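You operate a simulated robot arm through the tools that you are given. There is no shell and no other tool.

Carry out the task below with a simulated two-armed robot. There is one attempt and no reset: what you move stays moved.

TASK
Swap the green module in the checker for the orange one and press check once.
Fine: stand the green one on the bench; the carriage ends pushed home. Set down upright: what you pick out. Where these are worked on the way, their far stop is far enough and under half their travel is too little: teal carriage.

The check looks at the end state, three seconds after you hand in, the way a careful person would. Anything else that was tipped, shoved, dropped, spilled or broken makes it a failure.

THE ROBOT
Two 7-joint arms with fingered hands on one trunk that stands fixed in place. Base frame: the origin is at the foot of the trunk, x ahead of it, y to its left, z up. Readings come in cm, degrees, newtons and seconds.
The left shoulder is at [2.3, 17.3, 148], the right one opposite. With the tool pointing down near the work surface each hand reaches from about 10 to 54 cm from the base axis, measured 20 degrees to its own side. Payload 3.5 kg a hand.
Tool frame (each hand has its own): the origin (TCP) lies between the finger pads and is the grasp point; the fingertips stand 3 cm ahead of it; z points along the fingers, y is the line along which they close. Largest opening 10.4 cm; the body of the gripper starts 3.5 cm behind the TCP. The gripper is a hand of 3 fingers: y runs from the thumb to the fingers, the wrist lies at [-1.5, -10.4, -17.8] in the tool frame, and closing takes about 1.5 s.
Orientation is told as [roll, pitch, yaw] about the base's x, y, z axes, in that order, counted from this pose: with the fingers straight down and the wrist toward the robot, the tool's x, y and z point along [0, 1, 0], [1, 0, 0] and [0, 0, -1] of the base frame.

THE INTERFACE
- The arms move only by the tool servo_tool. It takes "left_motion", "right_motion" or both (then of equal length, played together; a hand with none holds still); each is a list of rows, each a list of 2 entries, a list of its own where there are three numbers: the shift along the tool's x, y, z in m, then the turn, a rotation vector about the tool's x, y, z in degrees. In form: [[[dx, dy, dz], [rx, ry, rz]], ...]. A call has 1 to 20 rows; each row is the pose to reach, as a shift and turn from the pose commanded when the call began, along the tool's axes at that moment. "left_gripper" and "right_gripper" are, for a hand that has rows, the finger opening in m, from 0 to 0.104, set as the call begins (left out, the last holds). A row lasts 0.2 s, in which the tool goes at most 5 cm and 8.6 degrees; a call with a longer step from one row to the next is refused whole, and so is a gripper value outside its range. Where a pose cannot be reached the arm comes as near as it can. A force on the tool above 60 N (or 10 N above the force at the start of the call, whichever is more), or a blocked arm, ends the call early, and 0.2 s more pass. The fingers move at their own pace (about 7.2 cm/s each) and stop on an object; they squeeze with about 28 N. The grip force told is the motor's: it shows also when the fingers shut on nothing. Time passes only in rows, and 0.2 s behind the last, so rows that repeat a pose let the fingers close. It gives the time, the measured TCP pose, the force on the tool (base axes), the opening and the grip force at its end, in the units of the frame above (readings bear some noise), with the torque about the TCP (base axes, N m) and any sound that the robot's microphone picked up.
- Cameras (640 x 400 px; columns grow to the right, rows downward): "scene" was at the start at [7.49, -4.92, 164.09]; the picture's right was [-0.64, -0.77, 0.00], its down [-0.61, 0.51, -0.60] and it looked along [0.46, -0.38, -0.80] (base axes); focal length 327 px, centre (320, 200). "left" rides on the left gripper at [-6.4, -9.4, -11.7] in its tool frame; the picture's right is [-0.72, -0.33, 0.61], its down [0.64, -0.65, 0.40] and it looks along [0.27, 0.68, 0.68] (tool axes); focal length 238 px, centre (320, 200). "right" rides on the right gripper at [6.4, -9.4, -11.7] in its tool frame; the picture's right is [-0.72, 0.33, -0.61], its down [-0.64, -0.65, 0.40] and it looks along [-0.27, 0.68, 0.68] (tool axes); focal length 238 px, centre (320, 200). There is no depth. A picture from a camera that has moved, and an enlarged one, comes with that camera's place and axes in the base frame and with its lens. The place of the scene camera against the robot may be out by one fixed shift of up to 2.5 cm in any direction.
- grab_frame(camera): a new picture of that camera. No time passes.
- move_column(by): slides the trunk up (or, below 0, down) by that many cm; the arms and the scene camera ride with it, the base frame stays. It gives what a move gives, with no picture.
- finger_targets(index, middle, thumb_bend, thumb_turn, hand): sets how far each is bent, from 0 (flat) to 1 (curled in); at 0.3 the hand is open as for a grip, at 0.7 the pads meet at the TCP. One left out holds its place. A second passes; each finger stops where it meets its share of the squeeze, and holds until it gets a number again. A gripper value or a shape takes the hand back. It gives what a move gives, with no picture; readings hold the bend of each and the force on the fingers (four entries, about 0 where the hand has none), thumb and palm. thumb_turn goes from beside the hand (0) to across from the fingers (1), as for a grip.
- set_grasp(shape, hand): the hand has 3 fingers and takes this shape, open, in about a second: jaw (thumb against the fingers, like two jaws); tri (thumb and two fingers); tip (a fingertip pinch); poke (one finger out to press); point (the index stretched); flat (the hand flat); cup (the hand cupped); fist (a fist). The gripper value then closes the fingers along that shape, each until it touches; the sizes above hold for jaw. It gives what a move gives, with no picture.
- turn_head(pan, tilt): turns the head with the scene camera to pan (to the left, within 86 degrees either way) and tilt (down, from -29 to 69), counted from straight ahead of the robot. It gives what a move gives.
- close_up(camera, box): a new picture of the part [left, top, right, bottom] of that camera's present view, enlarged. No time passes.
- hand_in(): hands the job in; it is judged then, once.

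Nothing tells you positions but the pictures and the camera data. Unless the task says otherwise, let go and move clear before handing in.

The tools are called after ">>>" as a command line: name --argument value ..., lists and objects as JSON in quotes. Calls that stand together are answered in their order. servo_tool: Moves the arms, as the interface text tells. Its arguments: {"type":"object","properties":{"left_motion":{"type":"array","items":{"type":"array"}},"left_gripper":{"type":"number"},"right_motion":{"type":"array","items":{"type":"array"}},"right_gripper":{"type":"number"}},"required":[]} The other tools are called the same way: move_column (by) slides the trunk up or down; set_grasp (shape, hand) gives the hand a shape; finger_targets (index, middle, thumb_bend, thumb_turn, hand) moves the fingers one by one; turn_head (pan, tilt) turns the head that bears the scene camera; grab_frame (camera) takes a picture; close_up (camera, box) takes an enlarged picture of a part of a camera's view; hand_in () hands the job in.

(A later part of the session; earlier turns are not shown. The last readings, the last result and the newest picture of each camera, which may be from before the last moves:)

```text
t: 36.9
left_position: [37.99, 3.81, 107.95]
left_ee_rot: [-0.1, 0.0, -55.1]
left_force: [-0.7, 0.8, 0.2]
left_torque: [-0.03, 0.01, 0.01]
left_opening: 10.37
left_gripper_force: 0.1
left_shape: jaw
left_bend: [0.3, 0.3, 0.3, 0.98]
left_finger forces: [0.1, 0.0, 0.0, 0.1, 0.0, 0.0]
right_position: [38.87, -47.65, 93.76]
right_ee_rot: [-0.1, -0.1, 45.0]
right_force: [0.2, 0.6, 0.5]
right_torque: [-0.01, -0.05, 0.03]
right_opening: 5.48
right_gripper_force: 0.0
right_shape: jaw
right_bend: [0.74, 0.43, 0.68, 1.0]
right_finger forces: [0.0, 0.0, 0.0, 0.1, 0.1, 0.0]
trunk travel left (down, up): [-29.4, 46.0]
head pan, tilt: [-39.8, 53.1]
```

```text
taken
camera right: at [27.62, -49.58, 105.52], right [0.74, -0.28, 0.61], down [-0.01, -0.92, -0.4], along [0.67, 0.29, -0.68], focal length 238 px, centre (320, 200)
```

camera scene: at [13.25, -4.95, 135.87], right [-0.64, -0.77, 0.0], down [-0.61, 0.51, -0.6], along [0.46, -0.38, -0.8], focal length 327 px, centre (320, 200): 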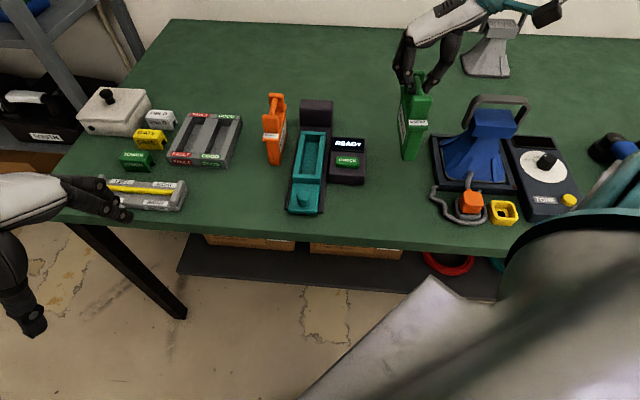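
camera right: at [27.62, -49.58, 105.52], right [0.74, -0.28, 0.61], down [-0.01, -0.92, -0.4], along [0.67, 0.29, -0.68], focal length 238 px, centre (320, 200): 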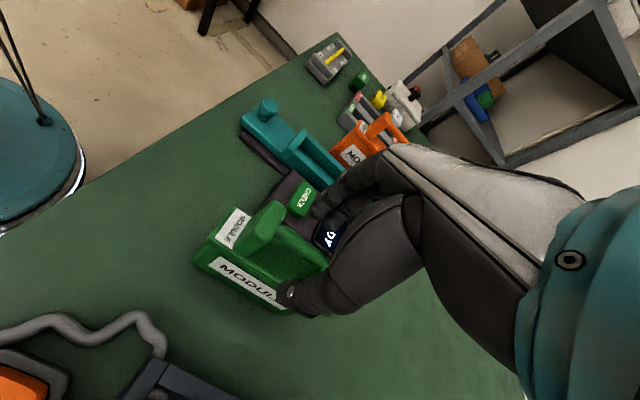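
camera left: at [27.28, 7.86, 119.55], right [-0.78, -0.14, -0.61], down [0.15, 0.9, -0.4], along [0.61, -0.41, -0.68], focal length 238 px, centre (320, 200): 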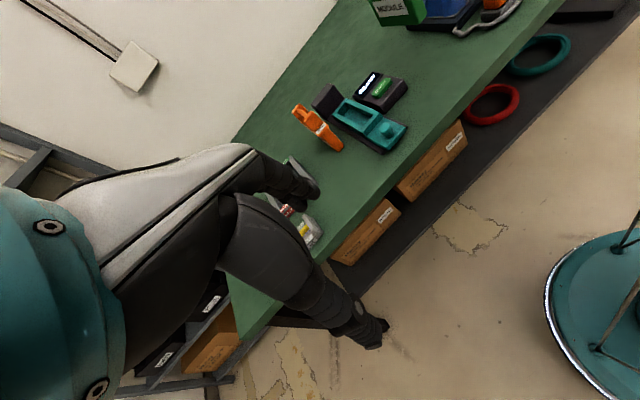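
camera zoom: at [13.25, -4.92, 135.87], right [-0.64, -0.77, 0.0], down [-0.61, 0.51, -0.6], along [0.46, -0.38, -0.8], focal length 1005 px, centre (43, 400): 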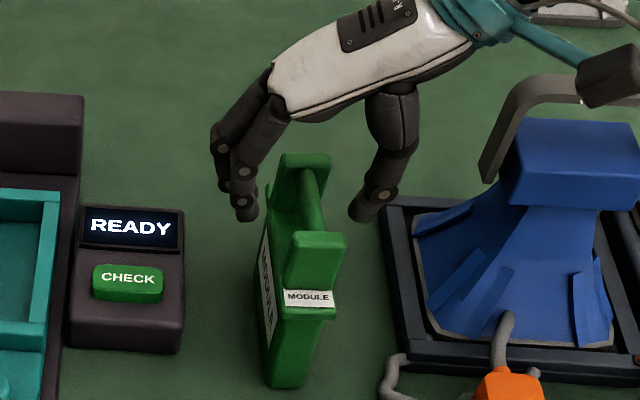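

The green module stands upright on the bench, fully released. I rise straight up, clear of it.

>>> servo_tool --right_motion '[[[0, 0, -0.015], [0, 0, 0]], [[0, 0, -0.035], [0, 0, 0]], [[0, 0, -0.06], [0, 0, 0]], [[0, 0, -0.09], [0, 0, 0]], [[0, 0, -0.125], [0, 0, 0]]]'

>>> close_up --camera "scene" --box '[230, 60, 390, 220]'

>>> close_up --camera "left" --box '[280, 50, 420, 165]'

>>> close_up --camera "right" --box '[180, 60, 420, 320]'

```text
t: 38.1
left_position: [37.86, 3.89, 107.89]
left_ee_rot: [0.0, 0.0, -55.0]
left_force: [0.3, -0.6, -0.4]
left_torque: [0.0, 0.07, 0.01]
left_opening: 10.39
left_gripper_force: 0.1
left_shape: jaw
left_bend: [0.3, 0.3, 0.3, 0.98]
left_finger forces: [0.1, 0.0, 0.0, 0.0, 0.1, 0.0]
right_position: [38.67, -47.43, 106.37]
right_ee_rot: [0.0, 0.1, 45.1]
right_force: [0.9, -1.0, -0.3]
right_torque: [0.0, 0.0, -0.01]
right_opening: 5.47
right_gripper_force: 0.0
right_shape: jaw
right_bend: [0.74, 0.43, 0.68, 1.0]
right_finger forces: [0.0, 0.1, 0.0, 0.1, 0.0, 0.0]
trunk travel left (down, up): [-29.4, 46.0]
head pan, tilt: [-39.8, 53.1]
```

```text
2.50 times, centred on (310, 140) of scene
camera zoom: at [13.22, -4.87, 135.88], right [-0.64, -0.77, 0.0], down [-0.61, 0.51, -0.6], along [0.46, -0.38, -0.8], focal length 817 px, centre (345, 350)
```

zoom: 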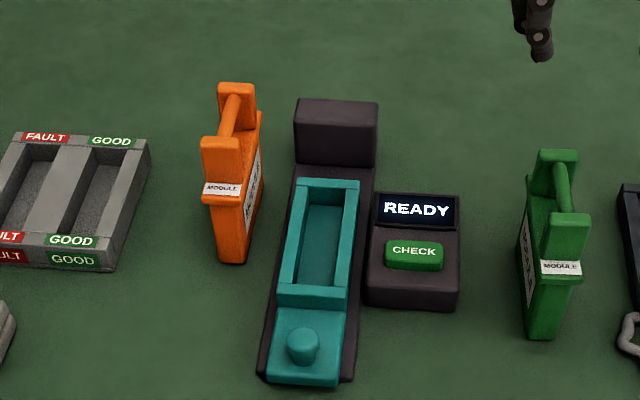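

```text
3.48 times, centred on (350, 108) of left
camera zoom: at [27.24, 7.93, 119.56], right [-0.78, -0.15, -0.61], down [0.15, 0.9, -0.4], along [0.61, -0.41, -0.68], focal length 829 px, centre (216, 522)
```

zoom: 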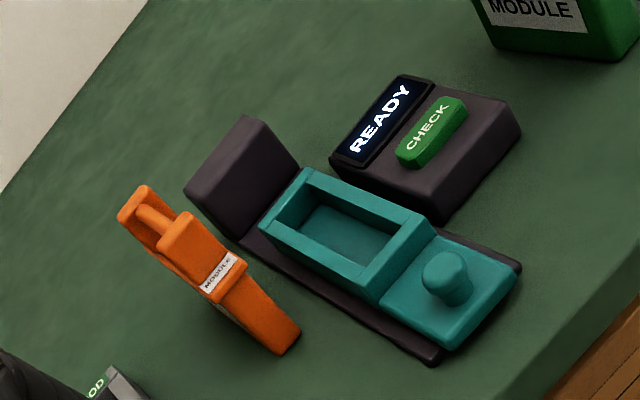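

```text
1.54 times, centred on (300, 190) of right
camera zoom: at [27.62, -49.54, 118.07], right [0.74, -0.28, 0.61], down [-0.01, -0.91, -0.4], along [0.67, 0.29, -0.68], focal length 367 px, centre (351, 215)
```

zoom: 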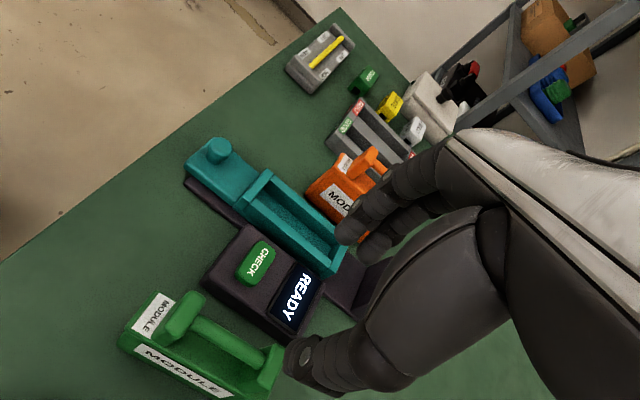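

The pocket is empty and the green module stands well on the bench. I now move high over to the orange module.

>>> servo_tool --right_motion '[[[-0.004, 0.016, 0], [0, 0, 0]], [[-0.01, 0.04, 0], [0, 0, 0]], [[-0.0175, 0.07, 0], [0, 0, 0]], [[-0.025, 0.1, 0], [0, 0, 0]], [[-0.0325, 0.13, 0], [0, 0, 0]], [[-0.04, 0.16, 0], [0, 0, 0]], [[-0.0475, 0.19, 0], [0, 0, 0]], [[-0.055, 0.22, 0], [0, 0, 0]], [[-0.0625, 0.25, 0], [0, 0, 0]], [[-0.0666, 0.2665, 0], [0, 0, 0]]]'

>>> close_up --camera "scene" --box '[210, 30, 350, 180]'

>>> close_up --camera "left" --box '[260, 30, 400, 165]'

>>> close_up --camera "right" --box '[160, 180, 420, 380]'

```text
t: 40.3
left_position: [38.0, 3.79, 107.9]
left_ee_rot: [-0.1, 0.0, -55.0]
left_force: [0.1, -0.2, -0.8]
left_torque: [-0.01, -0.02, 0.0]
left_opening: 10.36
left_gripper_force: 0.0
left_shape: jaw
left_bend: [0.3, 0.3, 0.3, 0.98]
left_finger forces: [0.1, 0.0, 0.0, 0.0, 0.0, 0.0]
right_position: [62.24, -33.41, 106.17]
right_ee_rot: [0.1, 0.0, 45.1]
right_force: [-1.0, 0.3, -1.1]
right_torque: [-0.02, -0.01, -0.04]
right_opening: 5.43
right_gripper_force: 0.1
right_shape: jaw
right_bend: [0.74, 0.43, 0.68, 1.0]
right_finger forces: [0.1, 0.0, 0.0, 0.0, 0.1, 0.1]
trunk travel left (down, up): [-29.4, 46.0]
head pan, tilt: [-39.8, 53.1]
```

```text
2.67 times, centred on (280, 105) of scene
camera zoom: at [13.26, -4.92, 135.87], right [-0.64, -0.77, 0.0], down [-0.61, 0.51, -0.6], along [0.46, -0.38, -0.8], focal length 871 px, centre (427, 453)
```

zoom: 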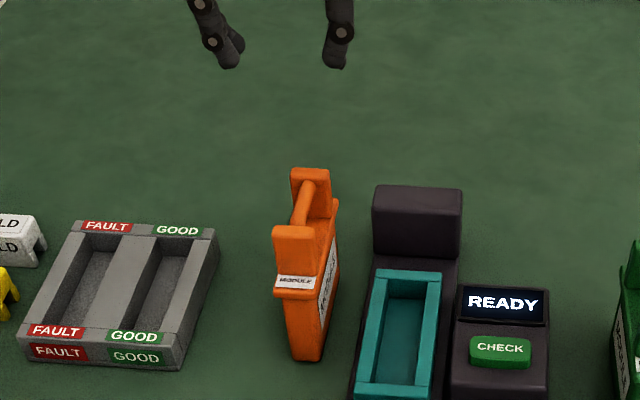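

```text
2.96 times, centred on (330, 98) of left
camera zoom: at [27.28, 7.88, 119.54], right [-0.78, -0.15, -0.61], down [0.15, 0.9, -0.4], along [0.61, -0.41, -0.68], focal length 706 px, centre (290, 504)
```

zoom: 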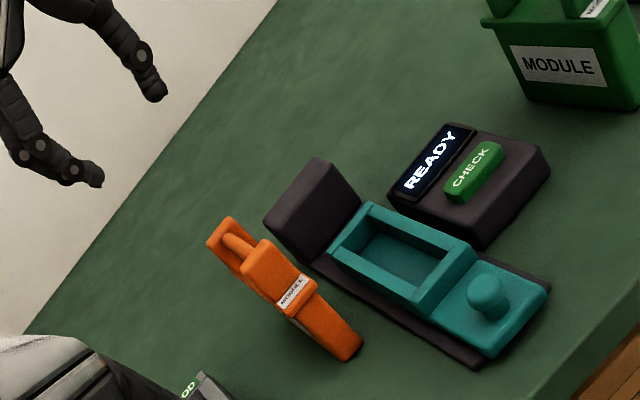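

```text
2.00 times, centred on (290, 280) of right
camera zoom: at [51.15, -35.38, 117.92], right [0.74, -0.28, 0.61], down [-0.01, -0.92, -0.4], along [0.67, 0.29, -0.68], focal length 477 px, centre (380, 40)
```

zoom: 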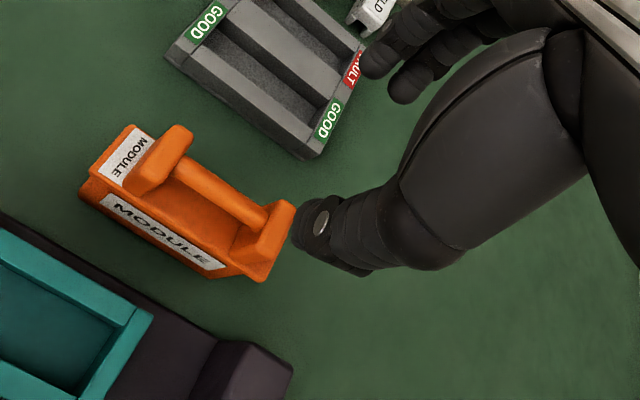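

The bar centre again comes out at about (62.2, -33.2). I lower over the orange handle with a tiny correction.

>>> servo_tool --right_motion '[[[0.0014, 0.0009, 0.02], [0, 0, 0]], [[0.0014, 0.0009, 0.045], [0, 0, 0]], [[0.0014, 0.0009, 0.07], [0, 0, 0]], [[0.0014, 0.0009, 0.092], [0, 0, 0]], [[0.0014, 0.0009, 0.11], [0, 0, 0]]]'

>>> close_up --camera "scene" --box '[230, 60, 330, 170]'

>>> close_up --camera "left" --box '[270, 60, 370, 160]'

>>> close_up --camera "right" --box '[180, 180, 420, 360]'

```text
t: 41.5
left_position: [38.01, 3.79, 107.9]
left_ee_rot: [0.1, 0.0, -55.0]
left_force: [0.0, 0.3, -0.1]
left_torque: [0.0, -0.01, -0.01]
left_opening: 10.36
left_gripper_force: 0.1
left_shape: jaw
left_bend: [0.3, 0.3, 0.3, 0.98]
left_finger forces: [0.0, 0.0, 0.0, 0.1, 0.0, 0.0]
right_position: [62.29, -33.11, 95.17]
right_ee_rot: [0.0, 0.0, 45.0]
right_force: [-0.1, -0.2, 0.4]
right_torque: [0.02, 0.01, 0.0]
right_opening: 5.46
right_gripper_force: 0.1
right_shape: jaw
right_bend: [0.74, 0.43, 0.68, 1.0]
right_finger forces: [0.1, 0.1, 0.0, 0.0, 0.0, 0.1]
trunk travel left (down, up): [-29.4, 46.0]
head pan, tilt: [-39.8, 53.1]
```

```text
3.64 times, centred on (280, 115) of scene
camera zoom: at [13.27, -4.93, 135.87], right [-0.64, -0.77, 0.0], down [-0.61, 0.51, -0.6], along [0.46, -0.38, -0.8], focal length 1188 px, centre (466, 509)
```

zoom: 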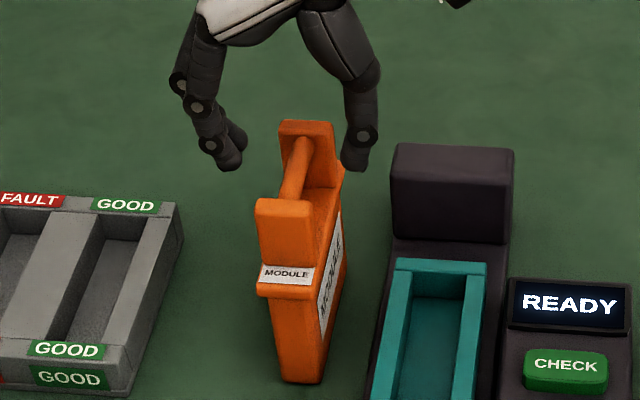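

```text
4.00 times, centred on (320, 110) of left
camera zoom: at [27.29, 7.87, 119.54], right [-0.78, -0.15, -0.61], down [0.15, 0.9, -0.4], along [0.61, -0.41, -0.68], focal length 953 px, centre (320, 560)
```

zoom: 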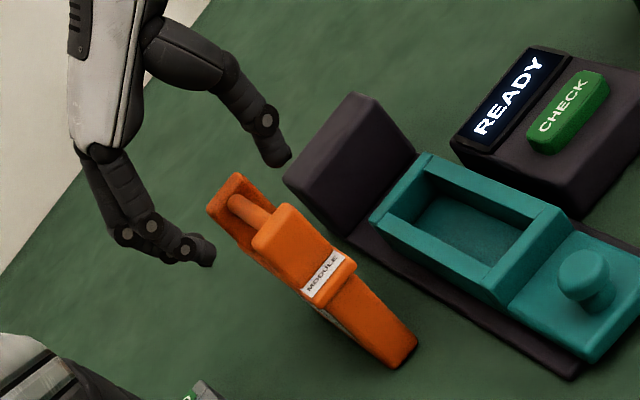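

```text
2.22 times, centred on (300, 270) of right
camera zoom: at [51.13, -35.25, 106.9], right [0.74, -0.28, 0.61], down [-0.01, -0.92, -0.4], along [0.67, 0.29, -0.68], focal length 530 px, centre (364, 44)
```

zoom: 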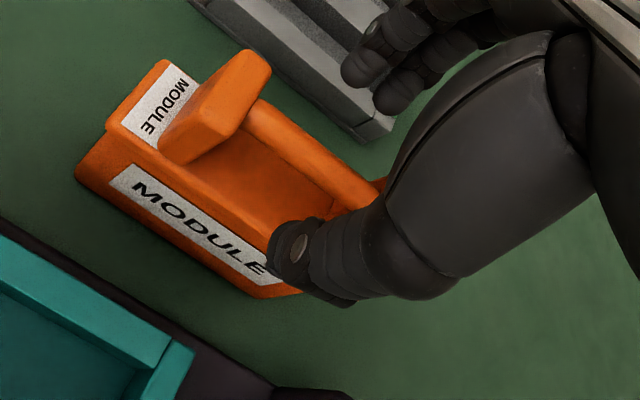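

The fingers straddle the orange bar evenly. I lower the last 1.3 cm and close.

>>> servo_tool --right_motion '[[[0, 0, 0.005], [0, 0, 0]], [[0, 0, 0.01], [0, 0, 0]], [[0, 0, 0.013], [0, 0, 0]], [[0, 0, 0.013], [0, 0, 0]]]'

>>> servo_tool --right_motion '[[[0, 0, 0], [0, 0, 0]], [[0, 0, 0], [0, 0, 0]], [[0, 0, 0], [0, 0, 0]], [[0, 0, 0], [0, 0, 0]], [[0, 0, 0], [0, 0, 0]], [[0, 0, 0], [0, 0, 0]], [[0, 0, 0], [0, 0, 0]]]' --right_gripper 0.0

>>> close_up --camera "scene" --box '[230, 60, 330, 170]'

>>> close_up --camera "left" --box '[270, 60, 370, 160]'

>>> close_up --camera "right" --box '[180, 180, 420, 360]'

```text
t: 42.5
left_position: [37.96, 3.9, 107.86]
left_ee_rot: [0.1, 0.0, -55.0]
left_force: [0.6, -0.5, -0.3]
left_torque: [0.01, -0.01, 0.03]
left_opening: 10.38
left_gripper_force: 0.1
left_shape: jaw
left_bend: [0.3, 0.3, 0.3, 0.98]
left_finger forces: [0.0, 0.0, 0.1, 0.0, 0.0, 0.1]
right_position: [62.3, -33.18, 93.97]
right_ee_rot: [0.0, 0.0, 45.1]
right_force: [-0.8, 0.0, 0.1]
right_torque: [0.04, 0.01, 0.02]
right_opening: 5.4
right_gripper_force: 0.1
right_shape: jaw
right_bend: [0.74, 0.43, 0.68, 1.0]
right_finger forces: [0.0, 0.0, 0.0, 0.0, 0.0, 0.0]
trunk travel left (down, up): [-29.4, 46.0]
head pan, tilt: [-39.8, 53.1]
```

```text
t: 44.1
left_position: [37.98, 3.86, 107.99]
left_ee_rot: [-0.1, 0.1, -55.0]
left_force: [0.6, -0.6, -0.3]
left_torque: [-0.01, 0.0, 0.0]
left_opening: 10.35
left_gripper_force: 0.1
left_shape: jaw
left_bend: [0.3, 0.3, 0.3, 0.98]
left_finger forces: [0.0, 0.1, 0.0, 0.0, 0.1, 0.1]
right_position: [62.36, -33.28, 93.87]
right_ee_rot: [0.0, 0.0, 45.0]
right_force: [-0.2, 0.0, -0.2]
right_torque: [-0.01, 0.01, 0.0]
right_opening: 0.58
right_gripper_force: 28.0
right_shape: jaw
right_bend: [0.71, 0.67, 0.72, 1.0]
right_finger forces: [16.4, 8.8, 0.0, 0.0, 25.2, 0.0]
trunk travel left (down, up): [-29.4, 46.0]
head pan, tilt: [-39.8, 53.1]
```

```text
3.64 times, centred on (280, 115) of scene
camera zoom: at [13.27, -4.93, 135.87], right [-0.64, -0.77, 0.0], down [-0.61, 0.51, -0.6], along [0.46, -0.38, -0.8], focal length 1188 px, centre (466, 509)
```

zoom: 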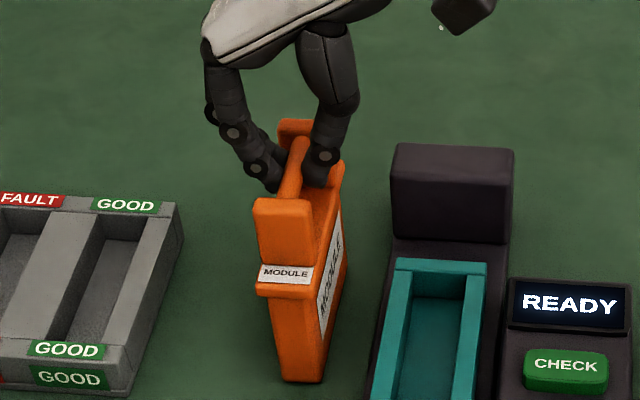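

```text
4.00 times, centred on (320, 110) of left
camera zoom: at [27.3, 7.87, 119.54], right [-0.78, -0.15, -0.61], down [0.15, 0.9, -0.4], along [0.61, -0.41, -0.68], focal length 953 px, centre (320, 560)
```

zoom: 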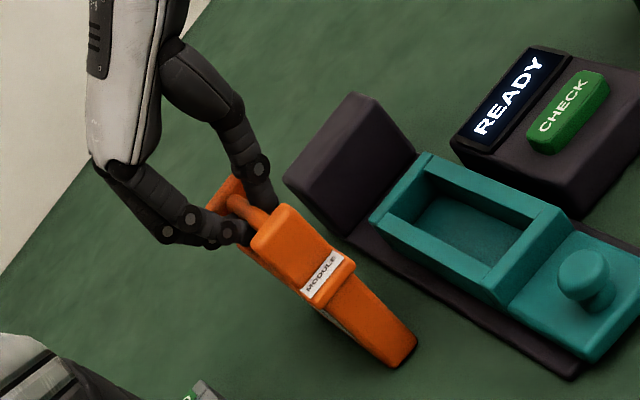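

```text
2.22 times, centred on (300, 270) of right
camera zoom: at [51.14, -35.25, 105.63], right [0.74, -0.28, 0.61], down [-0.01, -0.91, -0.4], along [0.67, 0.29, -0.68], focal length 530 px, centre (364, 44)
```

zoom: 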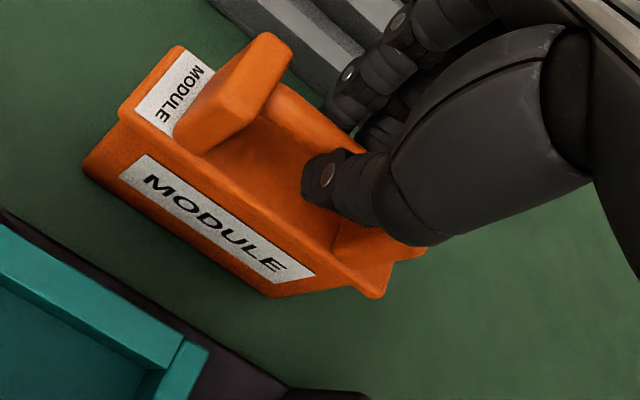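

The grip matches the one on the green module (opening 0.6, thumb 25 N). I lift the orange module straight up.

>>> servo_tool --right_motion '[[[0, 0, -0.003], [0, 0, 0]], [[0, 0, -0.008], [0, 0, 0]], [[0, 0, -0.015], [0, 0, 0]], [[0, 0, -0.03], [0, 0, 0]], [[0, 0, -0.045], [0, 0, 0]], [[0, 0, -0.06], [0, 0, 0]], [[0, 0, -0.075], [0, 0, 0]], [[0, 0, -0.09], [0, 0, 0]], [[0, 0, -0.105], [0, 0, 0]], [[0, 0, -0.115], [0, 0, 0]], [[0, 0, -0.12], [0, 0, 0]]]'

>>> grab_frame --camera "scene"

>>> close_up --camera "left" --box '[340, 60, 420, 160]'

>>> close_up --camera "scene" --box '[280, 90, 380, 220]'

```text
t: 46.5
left_position: [37.99, 3.78, 107.93]
left_ee_rot: [0.0, 0.0, -54.9]
left_force: [0.5, 0.3, -0.2]
left_torque: [0.01, -0.01, -0.01]
left_opening: 10.35
left_gripper_force: 0.0
left_shape: jaw
left_bend: [0.3, 0.3, 0.3, 0.98]
left_finger forces: [0.0, 0.1, 0.1, 0.1, 0.0, 0.0]
right_position: [62.37, -33.16, 105.87]
right_ee_rot: [0.0, 0.1, 45.0]
right_force: [-0.2, 0.5, -2.9]
right_torque: [0.01, -0.02, -0.03]
right_opening: 0.59
right_gripper_force: 27.3
right_shape: jaw
right_bend: [0.71, 0.67, 0.72, 1.0]
right_finger forces: [16.3, 8.8, 0.1, 0.0, 25.1, 0.0]
trunk travel left (down, up): [-29.4, 46.0]
head pan, tilt: [-39.8, 53.1]
```

```text
taken
camera scene: at [13.27, -4.93, 135.87], right [-0.64, -0.77, 0.0], down [-0.61, 0.51, -0.6], along [0.46, -0.38, -0.8], focal length 327 px, centre (320, 200)
```

scene: 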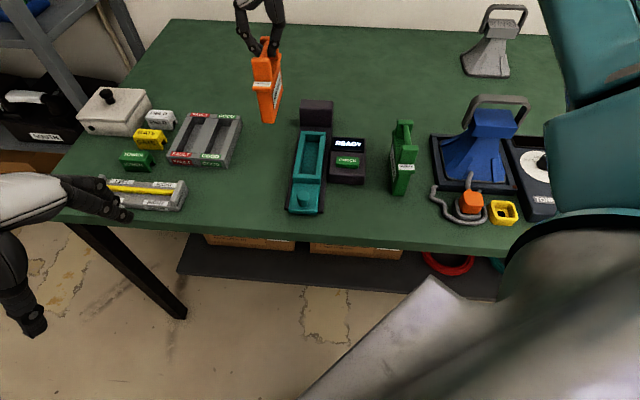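

```text
4.00 times, centred on (380, 110) of left
camera zoom: at [27.29, 7.88, 119.54], right [-0.78, -0.15, -0.61], down [0.15, 0.9, -0.4], along [0.61, -0.41, -0.68], focal length 953 px, centre (80, 560)
```

zoom: 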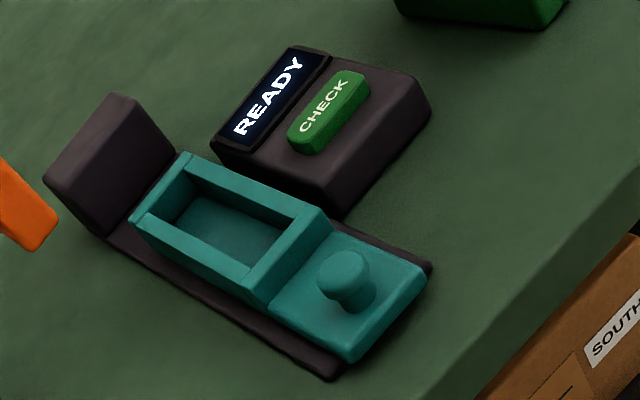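

```text
3.08 times, centred on (330, 155) of scene
camera zoom: at [13.27, -4.93, 135.87], right [-0.64, -0.77, 0.0], down [-0.61, 0.51, -0.6], along [0.46, -0.38, -0.8], focal length 1005 px, centre (289, 338)
```

zoom: 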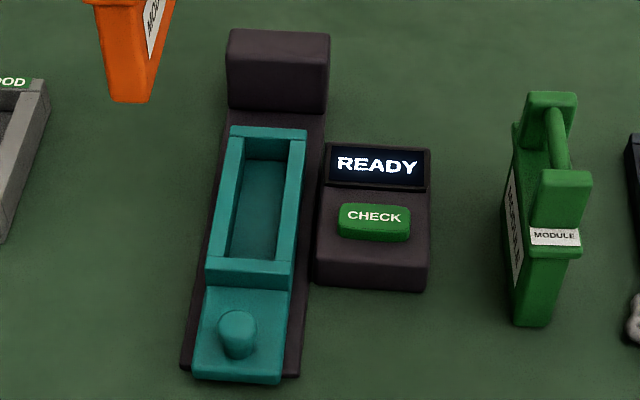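

The orange module hangs free, and the green one is standing undisturbed. I carry the orange module over the open pocket.

>>> servo_tool --right_motion '[[[0.005, -0.008, 0], [0, 0, 0]], [[0.0125, -0.02, 0], [0, 0, 0]], [[0.022, -0.0345, 0], [0, 0, 0]], [[0.0315, -0.0495, 0], [0, 0, 0]], [[0.041, -0.0645, 0], [0, 0, 0]], [[0.047, -0.074, 0], [0, 0, 0]], [[0.0493, -0.0775, 0], [0, 0, 0]]]'

>>> servo_tool --right_motion '[[[0, 0, 0.01], [0, 0, 0]], [[0, 0, 0.025], [0, 0, 0]], [[0, 0, 0.037], [0, 0, 0]], [[0, 0, 0.045], [0, 0, 0]], [[0, 0, 0.045], [0, 0, 0]]]'

>>> close_up --camera "scene" --box '[260, 70, 370, 190]'

>>> close_up --camera "left" --box '[310, 40, 410, 150]'

>>> close_up --camera "right" --box '[140, 180, 380, 360]'

```text
t: 48.1
left_position: [37.93, 3.85, 107.97]
left_ee_rot: [0.1, -0.1, -54.9]
left_force: [0.1, -0.1, -0.3]
left_torque: [-0.01, 0.03, 0.01]
left_opening: 10.35
left_gripper_force: 0.1
left_shape: jaw
left_bend: [0.3, 0.3, 0.3, 0.98]
left_finger forces: [0.0, 0.1, 0.0, 0.0, 0.0, 0.0]
right_position: [53.22, -35.21, 105.95]
right_ee_rot: [0.1, 0.0, 45.2]
right_force: [0.7, 0.1, -2.8]
right_torque: [0.0, 0.0, 0.01]
right_opening: 0.55
right_gripper_force: 28.0
right_shape: jaw
right_bend: [0.71, 0.67, 0.72, 1.0]
right_finger forces: [16.4, 8.8, 0.0, 0.0, 25.1, 0.0]
trunk travel left (down, up): [-29.4, 46.0]
head pan, tilt: [-39.8, 53.1]
```

```text
t: 49.3
left_position: [37.89, 3.84, 107.86]
left_ee_rot: [0.1, 0.0, -55.1]
left_force: [0.2, -0.6, -0.1]
left_torque: [0.01, 0.01, 0.03]
left_opening: 10.36
left_gripper_force: 0.1
left_shape: jaw
left_bend: [0.3, 0.3, 0.3, 0.98]
left_finger forces: [0.1, 0.1, 0.0, 0.0, 0.0, 0.1]
right_position: [53.24, -35.17, 101.51]
right_ee_rot: [0.0, 0.0, 45.1]
right_force: [1.1, 0.6, -2.9]
right_torque: [0.0, -0.01, -0.01]
right_opening: 0.6
right_gripper_force: 28.1
right_shape: jaw
right_bend: [0.71, 0.67, 0.72, 1.0]
right_finger forces: [16.4, 8.8, 0.1, 0.0, 25.2, 0.0]
trunk travel left (down, up): [-29.4, 46.0]
head pan, tilt: [-39.8, 53.1]
```

```text
3.33 times, centred on (315, 130) of scene
camera zoom: at [13.26, -4.93, 135.87], right [-0.64, -0.77, 0.0], down [-0.61, 0.51, -0.6], along [0.46, -0.38, -0.8], focal length 1089 px, centre (337, 433)
```

zoom: 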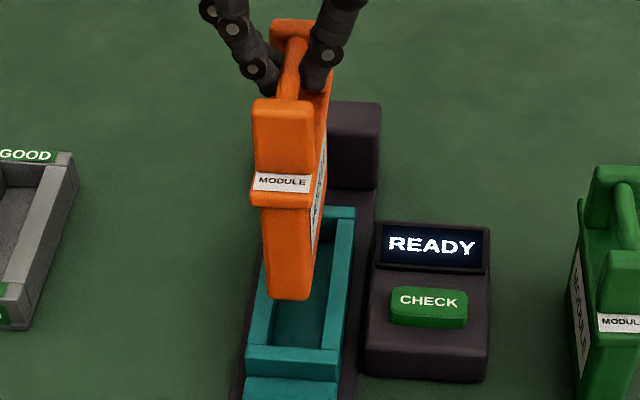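

```text
3.64 times, centred on (360, 95) of left
camera zoom: at [27.29, 7.88, 119.55], right [-0.78, -0.15, -0.61], down [0.15, 0.9, -0.4], along [0.61, -0.41, -0.68], focal length 867 px, centre (174, 582)
```

zoom: 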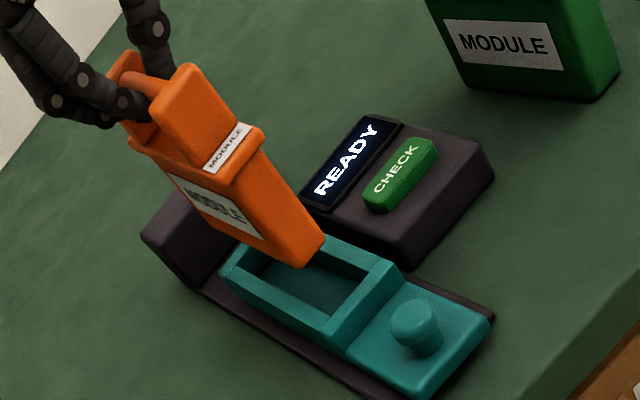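

```text
2.22 times, centred on (260, 270) of right
camera zoom: at [42.14, -37.27, 113.17], right [0.74, -0.28, 0.61], down [-0.01, -0.91, -0.4], along [0.67, 0.29, -0.68], focal length 530 px, centre (453, 44)
```

zoom: 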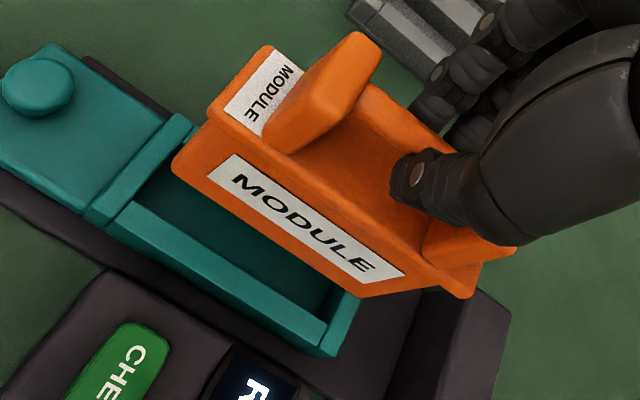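

The module hovers above the pocket at nearly the same pose the green one had. I zoom in to check the alignment with the pocket walls before lowering.

>>> close_up --camera "scene" --box '[285, 105, 345, 185]'

>>> close_up --camera "left" --box '[340, 80, 400, 150]'

>>> close_up --camera "right" --box '[160, 200, 340, 350]'

```text
5.00 times, centred on (315, 145) of scene
camera zoom: at [13.26, -4.93, 135.87], right [-0.64, -0.77, 0.0], down [-0.61, 0.51, -0.6], along [0.46, -0.38, -0.8], focal length 1634 px, centre (345, 475)
```

zoom: 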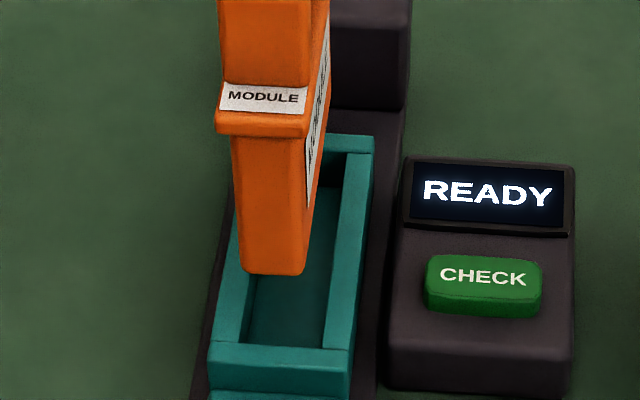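

```text
5.71 times, centred on (370, 115) of left
camera zoom: at [27.29, 7.88, 119.55], right [-0.78, -0.15, -0.61], down [0.15, 0.9, -0.4], along [0.61, -0.41, -0.68], focal length 1362 px, centre (34, 686)
```

zoom: 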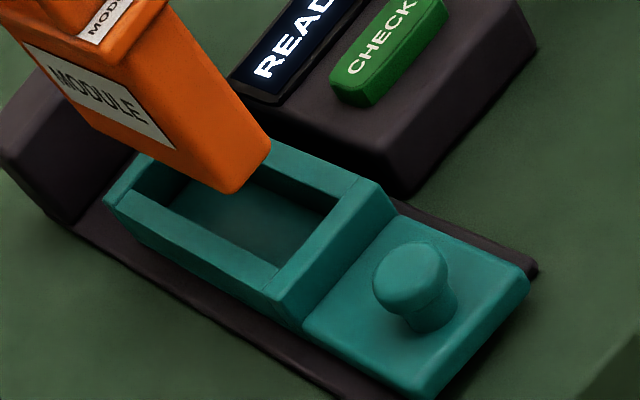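

```text
2.67 times, centred on (250, 275) of right
camera zoom: at [42.14, -37.27, 113.17], right [0.74, -0.28, 0.61], down [-0.01, -0.91, -0.4], along [0.67, 0.29, -0.68], focal length 636 px, centre (507, 0)
```

zoom: 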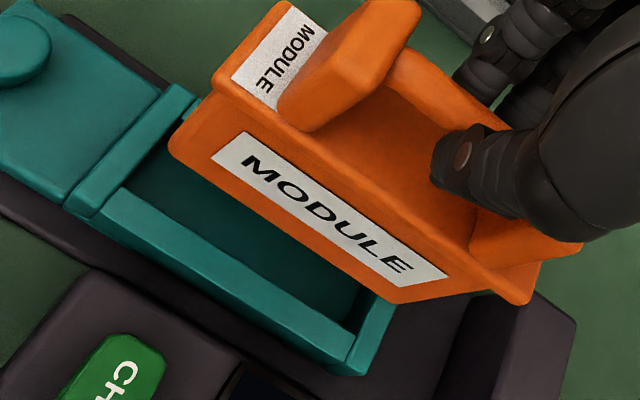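

Scene and hand views agree that the module sits about 0.35 cm left of the pocket centre. I correct that, and lower to just above the rim.

>>> servo_tool --right_motion '[[[-0.001, -0.0035, 0], [0, 0, 0]], [[-0.001, -0.0035, 0.01], [0, 0, 0]], [[-0.001, -0.0035, 0.02], [0, 0, 0]], [[-0.001, -0.0035, 0.026], [0, 0, 0]], [[-0.001, -0.0035, 0.026], [0, 0, 0]]]'

>>> close_up --camera "scene" --box '[285, 105, 345, 185]'

>>> close_up --camera "left" --box '[335, 75, 395, 145]'

>>> close_up --camera "right" --box '[160, 200, 340, 350]'

```text
t: 50.5
left_position: [37.97, 3.85, 108.02]
left_ee_rot: [0.0, -0.1, -55.0]
left_force: [-0.6, -0.2, -0.5]
left_torque: [-0.03, 0.01, 0.0]
left_opening: 10.38
left_gripper_force: 0.1
left_shape: jaw
left_bend: [0.3, 0.3, 0.3, 0.98]
left_finger forces: [0.1, 0.0, 0.1, 0.0, 0.0, 0.0]
right_position: [53.14, -35.55, 98.75]
right_ee_rot: [0.0, 0.1, 45.1]
right_force: [0.3, 0.1, -2.2]
right_torque: [-0.01, -0.02, 0.0]
right_opening: 0.55
right_gripper_force: 27.9
right_shape: jaw
right_bend: [0.71, 0.67, 0.72, 1.0]
right_finger forces: [16.3, 8.7, 0.0, 0.0, 25.2, 0.0]
trunk travel left (down, up): [-29.4, 46.0]
head pan, tilt: [-39.8, 53.1]
```

```text
5.00 times, centred on (315, 145) of scene
camera zoom: at [13.26, -4.93, 135.87], right [-0.64, -0.77, 0.0], down [-0.61, 0.51, -0.6], along [0.46, -0.38, -0.8], focal length 1634 px, centre (345, 475)
```

zoom: 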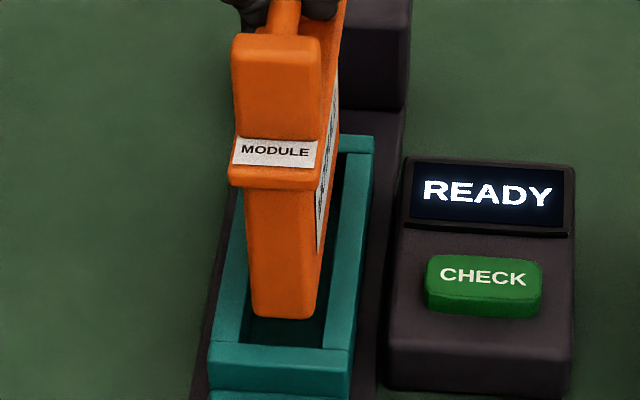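

```text
5.71 times, centred on (365, 110) of left
camera zoom: at [27.29, 7.88, 119.55], right [-0.78, -0.15, -0.61], down [0.15, 0.9, -0.4], along [0.61, -0.41, -0.68], focal length 1362 px, centre (63, 714)
```

zoom: 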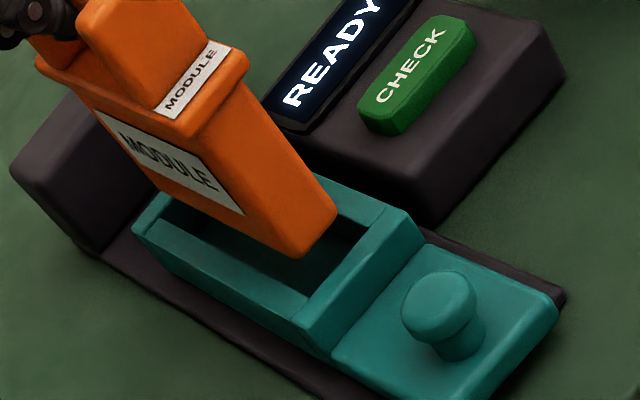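

```text
2.67 times, centred on (250, 275) of right
camera zoom: at [41.98, -37.57, 110.56], right [0.74, -0.28, 0.61], down [-0.01, -0.91, -0.4], along [0.67, 0.29, -0.68], focal length 636 px, centre (507, 0)
```

zoom: 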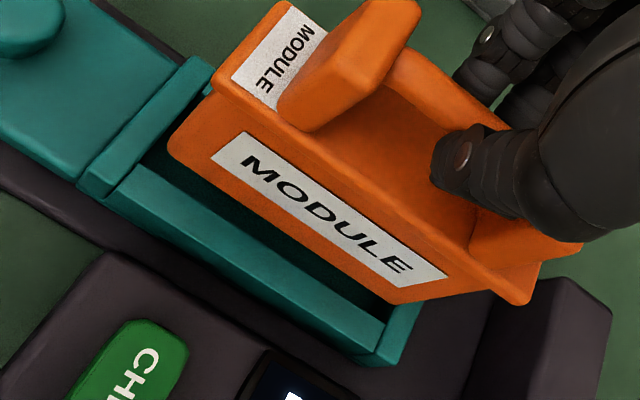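

The bottom edge now looks centred in the scene view (about equal gaps left and right). I check the far end from the right camera before going in.

>>> close_up --camera "right" --box '[250, 270, 350, 350]'

>>> close_up --camera "left" --box '[335, 85, 375, 130]'

>>> close_up --camera "scene" --box '[295, 120, 340, 180]'

```text
5.00 times, centred on (300, 310) of right
camera zoom: at [41.98, -37.57, 110.56], right [0.74, -0.28, 0.61], down [-0.01, -0.91, -0.4], along [0.67, 0.29, -0.68], focal length 1192 px, centre (420, -350)
```

zoom: 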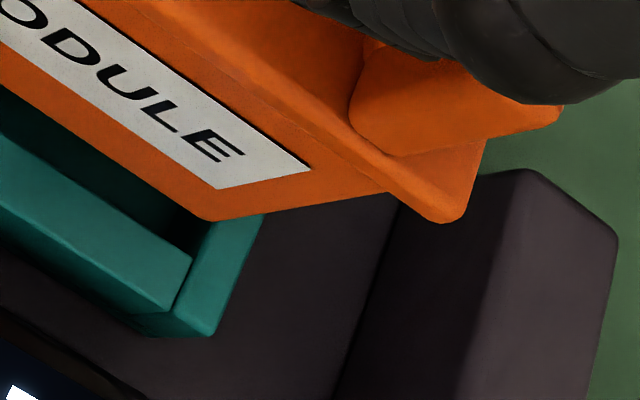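

```text
8.89 times, centred on (355, 108) of left
camera zoom: at [27.29, 7.88, 119.55], right [-0.78, -0.15, -0.61], down [0.15, 0.9, -0.4], along [0.61, -0.41, -0.68], focal length 2119 px, centre (9, 1022)
```

zoom: 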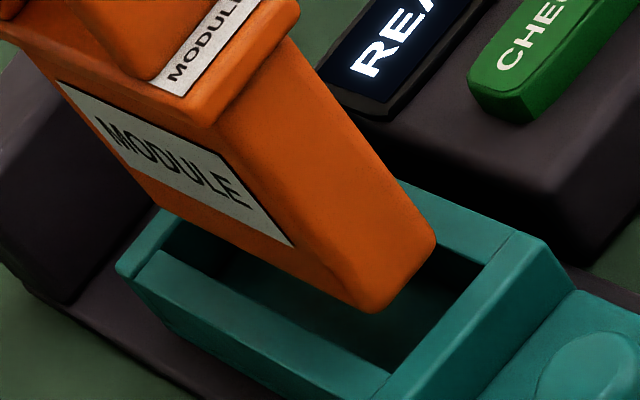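

```text
6.67 times, centred on (318, 150) of scene
camera zoom: at [13.26, -4.93, 135.87], right [-0.64, -0.77, 0.0], down [-0.61, 0.51, -0.6], along [0.46, -0.38, -0.8], focal length 2178 px, centre (337, 533)
```

zoom: 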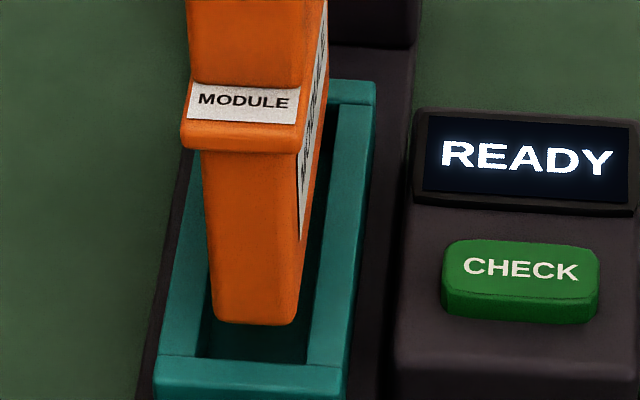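

The gaps are about 0.4 cm at the near end, the far end and both sides. I lower into the pocket in small steps, checking force.

>>> servo_tool --right_motion '[[[0, 0, 0.004], [0, 0, 0]], [[0, 0, 0.008], [0, 0, 0]], [[0, 0, 0.012], [0, 0, 0]]]'

>>> servo_tool --right_motion '[[[0, 0, 0.003], [0, 0, 0]], [[0, 0, 0.006], [0, 0, 0]]]'

>>> close_up --camera "scene" --box '[285, 105, 345, 185]'

>>> close_up --camera "left" --box '[335, 75, 395, 145]'

```text
t: 51.3
left_position: [38.02, 3.9, 107.88]
left_ee_rot: [0.1, 0.0, -55.0]
left_force: [0.3, 0.3, -0.2]
left_torque: [0.01, 0.0, 0.0]
left_opening: 10.38
left_gripper_force: 0.1
left_shape: jaw
left_bend: [0.3, 0.3, 0.3, 0.98]
left_finger forces: [0.0, 0.1, 0.0, 0.0, 0.0, 0.0]
right_position: [53.15, -35.49, 97.77]
right_ee_rot: [0.0, 0.0, 45.0]
right_force: [-0.4, 0.1, -2.3]
right_torque: [-0.01, -0.01, -0.01]
right_opening: 0.57
right_gripper_force: 27.5
right_shape: jaw
right_bend: [0.71, 0.67, 0.72, 1.0]
right_finger forces: [16.2, 8.9, 0.0, 0.0, 25.2, 0.0]
trunk travel left (down, up): [-29.4, 46.0]
head pan, tilt: [-39.8, 53.1]
```

```text
t: 51.9
left_position: [37.97, 3.82, 107.85]
left_ee_rot: [0.0, 0.0, -55.0]
left_force: [0.3, -0.3, -0.5]
left_torque: [0.04, -0.02, 0.0]
left_opening: 10.36
left_gripper_force: 0.0
left_shape: jaw
left_bend: [0.3, 0.3, 0.3, 0.98]
left_finger forces: [0.0, 0.0, 0.1, 0.0, 0.1, 0.0]
right_position: [53.12, -35.59, 97.11]
right_ee_rot: [0.0, -0.1, 45.1]
right_force: [0.1, 0.7, -2.7]
right_torque: [-0.02, -0.03, 0.0]
right_opening: 0.57
right_gripper_force: 27.7
right_shape: jaw
right_bend: [0.71, 0.67, 0.72, 1.0]
right_finger forces: [16.3, 8.8, 0.0, 0.1, 25.2, 0.0]
trunk travel left (down, up): [-29.4, 46.0]
head pan, tilt: [-39.8, 53.1]
```

```text
5.00 times, centred on (315, 145) of scene
camera zoom: at [13.27, -4.93, 135.87], right [-0.64, -0.77, 0.0], down [-0.61, 0.51, -0.6], along [0.46, -0.38, -0.8], focal length 1634 px, centre (345, 475)
```

zoom: 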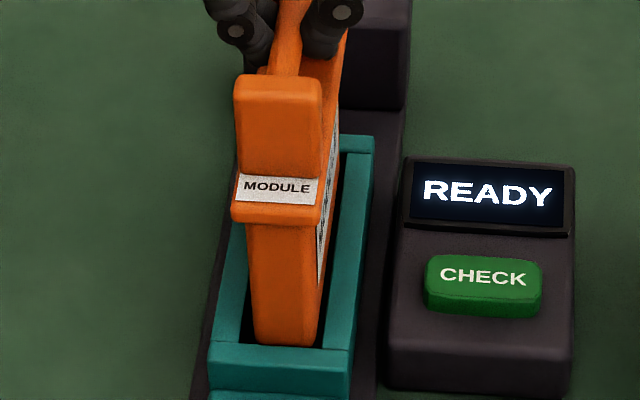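

```text
5.71 times, centred on (365, 110) of left
camera zoom: at [27.29, 7.87, 119.54], right [-0.78, -0.15, -0.61], down [0.15, 0.9, -0.4], along [0.61, -0.41, -0.68], focal length 1362 px, centre (63, 714)
```

zoom: 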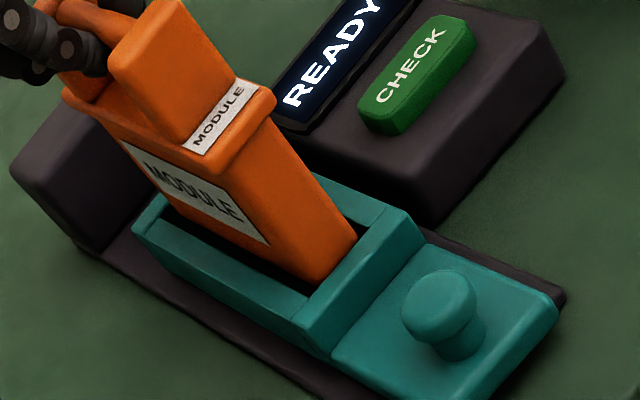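

The module is entering the pocket without contact forces. I lower the remaining distance until it seats.

>>> servo_tool --right_motion '[[[0, 0, 0.003], [0, 0, 0]], [[0, 0, 0.006], [0, 0, 0]], [[0, 0, 0.009], [0, 0, 0]]]'

>>> servo_tool --right_motion '[[[0, 0, 0.0015], [0, 0, 0]], [[0, 0, 0.003], [0, 0, 0]]]'

```text
t: 52.7
left_position: [38.0, 3.76, 107.83]
left_ee_rot: [0.0, 0.1, -54.9]
left_force: [-0.8, -0.3, 0.0]
left_torque: [0.01, 0.02, 0.01]
left_opening: 10.37
left_gripper_force: 0.1
left_shape: jaw
left_bend: [0.3, 0.3, 0.3, 0.98]
left_finger forces: [0.0, 0.0, 0.0, 0.1, 0.1, 0.0]
right_position: [53.21, -35.41, 96.27]
right_ee_rot: [0.1, 0.0, 45.1]
right_force: [0.7, -0.2, -2.5]
right_torque: [0.0, 0.02, -0.01]
right_opening: 0.56
right_gripper_force: 28.2
right_shape: jaw
right_bend: [0.71, 0.67, 0.72, 1.0]
right_finger forces: [16.3, 8.9, 0.1, 0.0, 25.2, 0.0]
trunk travel left (down, up): [-29.4, 46.0]
head pan, tilt: [-39.8, 53.1]
```

```text
t: 53.3
left_position: [37.99, 3.76, 107.92]
left_ee_rot: [0.0, 0.1, -54.9]
left_force: [0.8, 0.9, 0.0]
left_torque: [-0.02, -0.02, 0.01]
left_opening: 10.36
left_gripper_force: 0.1
left_shape: jaw
left_bend: [0.3, 0.3, 0.3, 0.98]
left_finger forces: [0.1, 0.0, 0.0, 0.0, 0.0, 0.0]
right_position: [53.24, -35.38, 95.8]
right_ee_rot: [0.1, 0.1, 45.1]
right_force: [0.5, -0.3, -2.9]
right_torque: [-0.02, 0.03, 0.01]
right_opening: 0.56
right_gripper_force: 27.9
right_shape: jaw
right_bend: [0.71, 0.67, 0.72, 1.0]
right_finger forces: [16.3, 8.8, 0.0, 0.0, 25.1, 0.1]
trunk travel left (down, up): [-29.4, 46.0]
head pan, tilt: [-39.8, 53.1]
```

>>> servo_tool --right_motion '[[[0, 0, 0.001], [0, 0, 0]], [[0, 0, 0.002], [0, 0, 0]]]'

>>> servo_tool --right_motion '[[[0, 0, 0.001], [0, 0, 0]], [[0, 0, 0.0015], [0, 0, 0]]]'

>>> close_up --camera "scene" --box '[285, 105, 345, 185]'

>>> close_up --camera "left" --box '[335, 75, 395, 145]'

```text
t: 53.9
left_position: [37.94, 3.81, 107.89]
left_ee_rot: [0.0, 0.1, -55.0]
left_force: [0.1, 0.4, 0.6]
left_torque: [-0.02, 0.05, 0.0]
left_opening: 10.38
left_gripper_force: 0.1
left_shape: jaw
left_bend: [0.3, 0.3, 0.3, 0.98]
left_finger forces: [0.0, 0.0, 0.0, 0.1, 0.0, 0.0]
right_position: [53.24, -35.64, 95.62]
right_ee_rot: [0.1, 0.0, 45.1]
right_force: [-0.3, 0.1, -2.4]
right_torque: [0.01, 0.01, -0.03]
right_opening: 0.57
right_gripper_force: 28.2
right_shape: jaw
right_bend: [0.71, 0.67, 0.72, 1.0]
right_finger forces: [16.2, 8.8, 0.1, 0.1, 25.1, 0.0]
trunk travel left (down, up): [-29.4, 46.0]
head pan, tilt: [-39.8, 53.1]
```

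```text
t: 54.5
left_position: [37.96, 3.9, 107.88]
left_ee_rot: [0.0, 0.0, -55.0]
left_force: [0.5, -0.1, -0.6]
left_torque: [0.01, 0.01, -0.03]
left_opening: 10.36
left_gripper_force: 0.1
left_shape: jaw
left_bend: [0.3, 0.3, 0.3, 0.98]
left_finger forces: [0.0, 0.1, 0.1, 0.0, 0.1, 0.0]
right_position: [53.27, -35.61, 95.55]
right_ee_rot: [0.1, 0.0, 45.0]
right_force: [0.2, -0.5, -2.6]
right_torque: [0.01, -0.03, 0.01]
right_opening: 0.56
right_gripper_force: 27.8
right_shape: jaw
right_bend: [0.71, 0.67, 0.72, 1.0]
right_finger forces: [16.3, 8.9, 0.0, 0.0, 25.2, 0.1]
trunk travel left (down, up): [-29.4, 46.0]
head pan, tilt: [-39.8, 53.1]
```

```text
5.00 times, centred on (315, 145) of scene
camera zoom: at [13.27, -4.93, 135.87], right [-0.64, -0.77, 0.0], down [-0.61, 0.51, -0.6], along [0.46, -0.38, -0.8], focal length 1634 px, centre (345, 475)
```

zoom: 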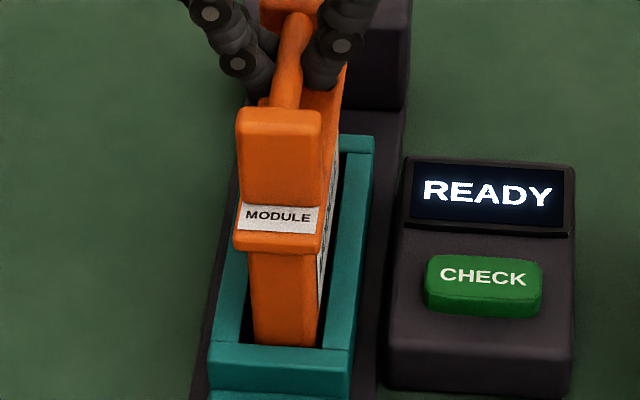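

```text
5.71 times, centred on (365, 110) of left
camera zoom: at [27.29, 7.87, 119.54], right [-0.78, -0.15, -0.61], down [0.15, 0.9, -0.4], along [0.61, -0.41, -0.68], focal length 1362 px, centre (63, 714)
```

zoom: 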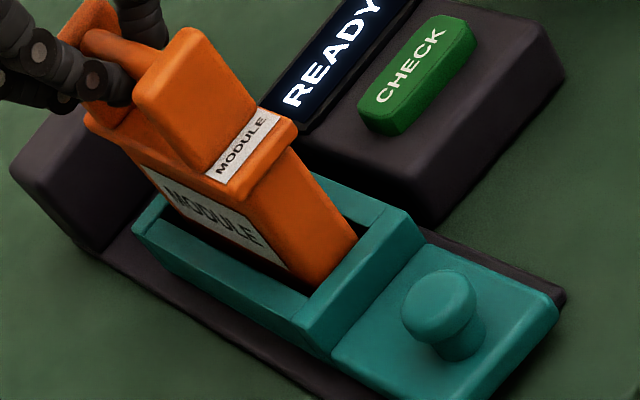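

It is not quite on the floor yet (weight still fully on the hand). I continue in 1 mm steps.

>>> servo_tool --right_motion '[[[0, 0, 0.001], [0, 0, 0]], [[0, 0, 0.0015], [0, 0, 0]]]'

>>> servo_tool --right_motion '[[[0, 0, 0.001], [0, 0, 0]], [[0, 0, 0.0015], [0, 0, 0]]]'

```text
t: 55.1
left_position: [37.97, 3.84, 107.89]
left_ee_rot: [-0.1, 0.1, -55.0]
left_force: [0.5, 0.4, 0.3]
left_torque: [0.02, 0.01, -0.01]
left_opening: 10.39
left_gripper_force: 0.2
left_shape: jaw
left_bend: [0.3, 0.3, 0.3, 0.98]
left_finger forces: [0.0, 0.0, 0.0, 0.0, 0.0, 0.0]
right_position: [53.15, -35.44, 95.39]
right_ee_rot: [-0.1, 0.0, 45.1]
right_force: [0.4, -0.3, 1.7]
right_torque: [-0.02, -0.01, 0.01]
right_opening: 0.58
right_gripper_force: 28.0
right_shape: jaw
right_bend: [0.71, 0.67, 0.72, 1.0]
right_finger forces: [16.0, 8.7, 0.1, 0.0, 25.7, 0.0]
trunk travel left (down, up): [-29.4, 46.0]
head pan, tilt: [-39.8, 53.1]
```

```text
t: 55.7
left_position: [37.84, 3.9, 107.91]
left_ee_rot: [0.0, 0.1, -55.0]
left_force: [0.5, -0.4, -0.4]
left_torque: [-0.02, 0.01, 0.01]
left_opening: 10.35
left_gripper_force: 0.0
left_shape: jaw
left_bend: [0.3, 0.3, 0.3, 0.98]
left_finger forces: [0.1, 0.0, 0.1, 0.1, 0.0, 0.1]
right_position: [53.23, -35.43, 95.28]
right_ee_rot: [-0.2, -0.1, 45.0]
right_force: [-0.5, -1.7, 8.0]
right_torque: [-0.06, -0.01, 0.0]
right_opening: 0.61
right_gripper_force: 27.7
right_shape: jaw
right_bend: [0.71, 0.67, 0.72, 1.0]
right_finger forces: [15.4, 8.6, 0.0, 0.0, 25.8, 0.1]
trunk travel left (down, up): [-29.4, 46.0]
head pan, tilt: [-39.8, 53.1]
```

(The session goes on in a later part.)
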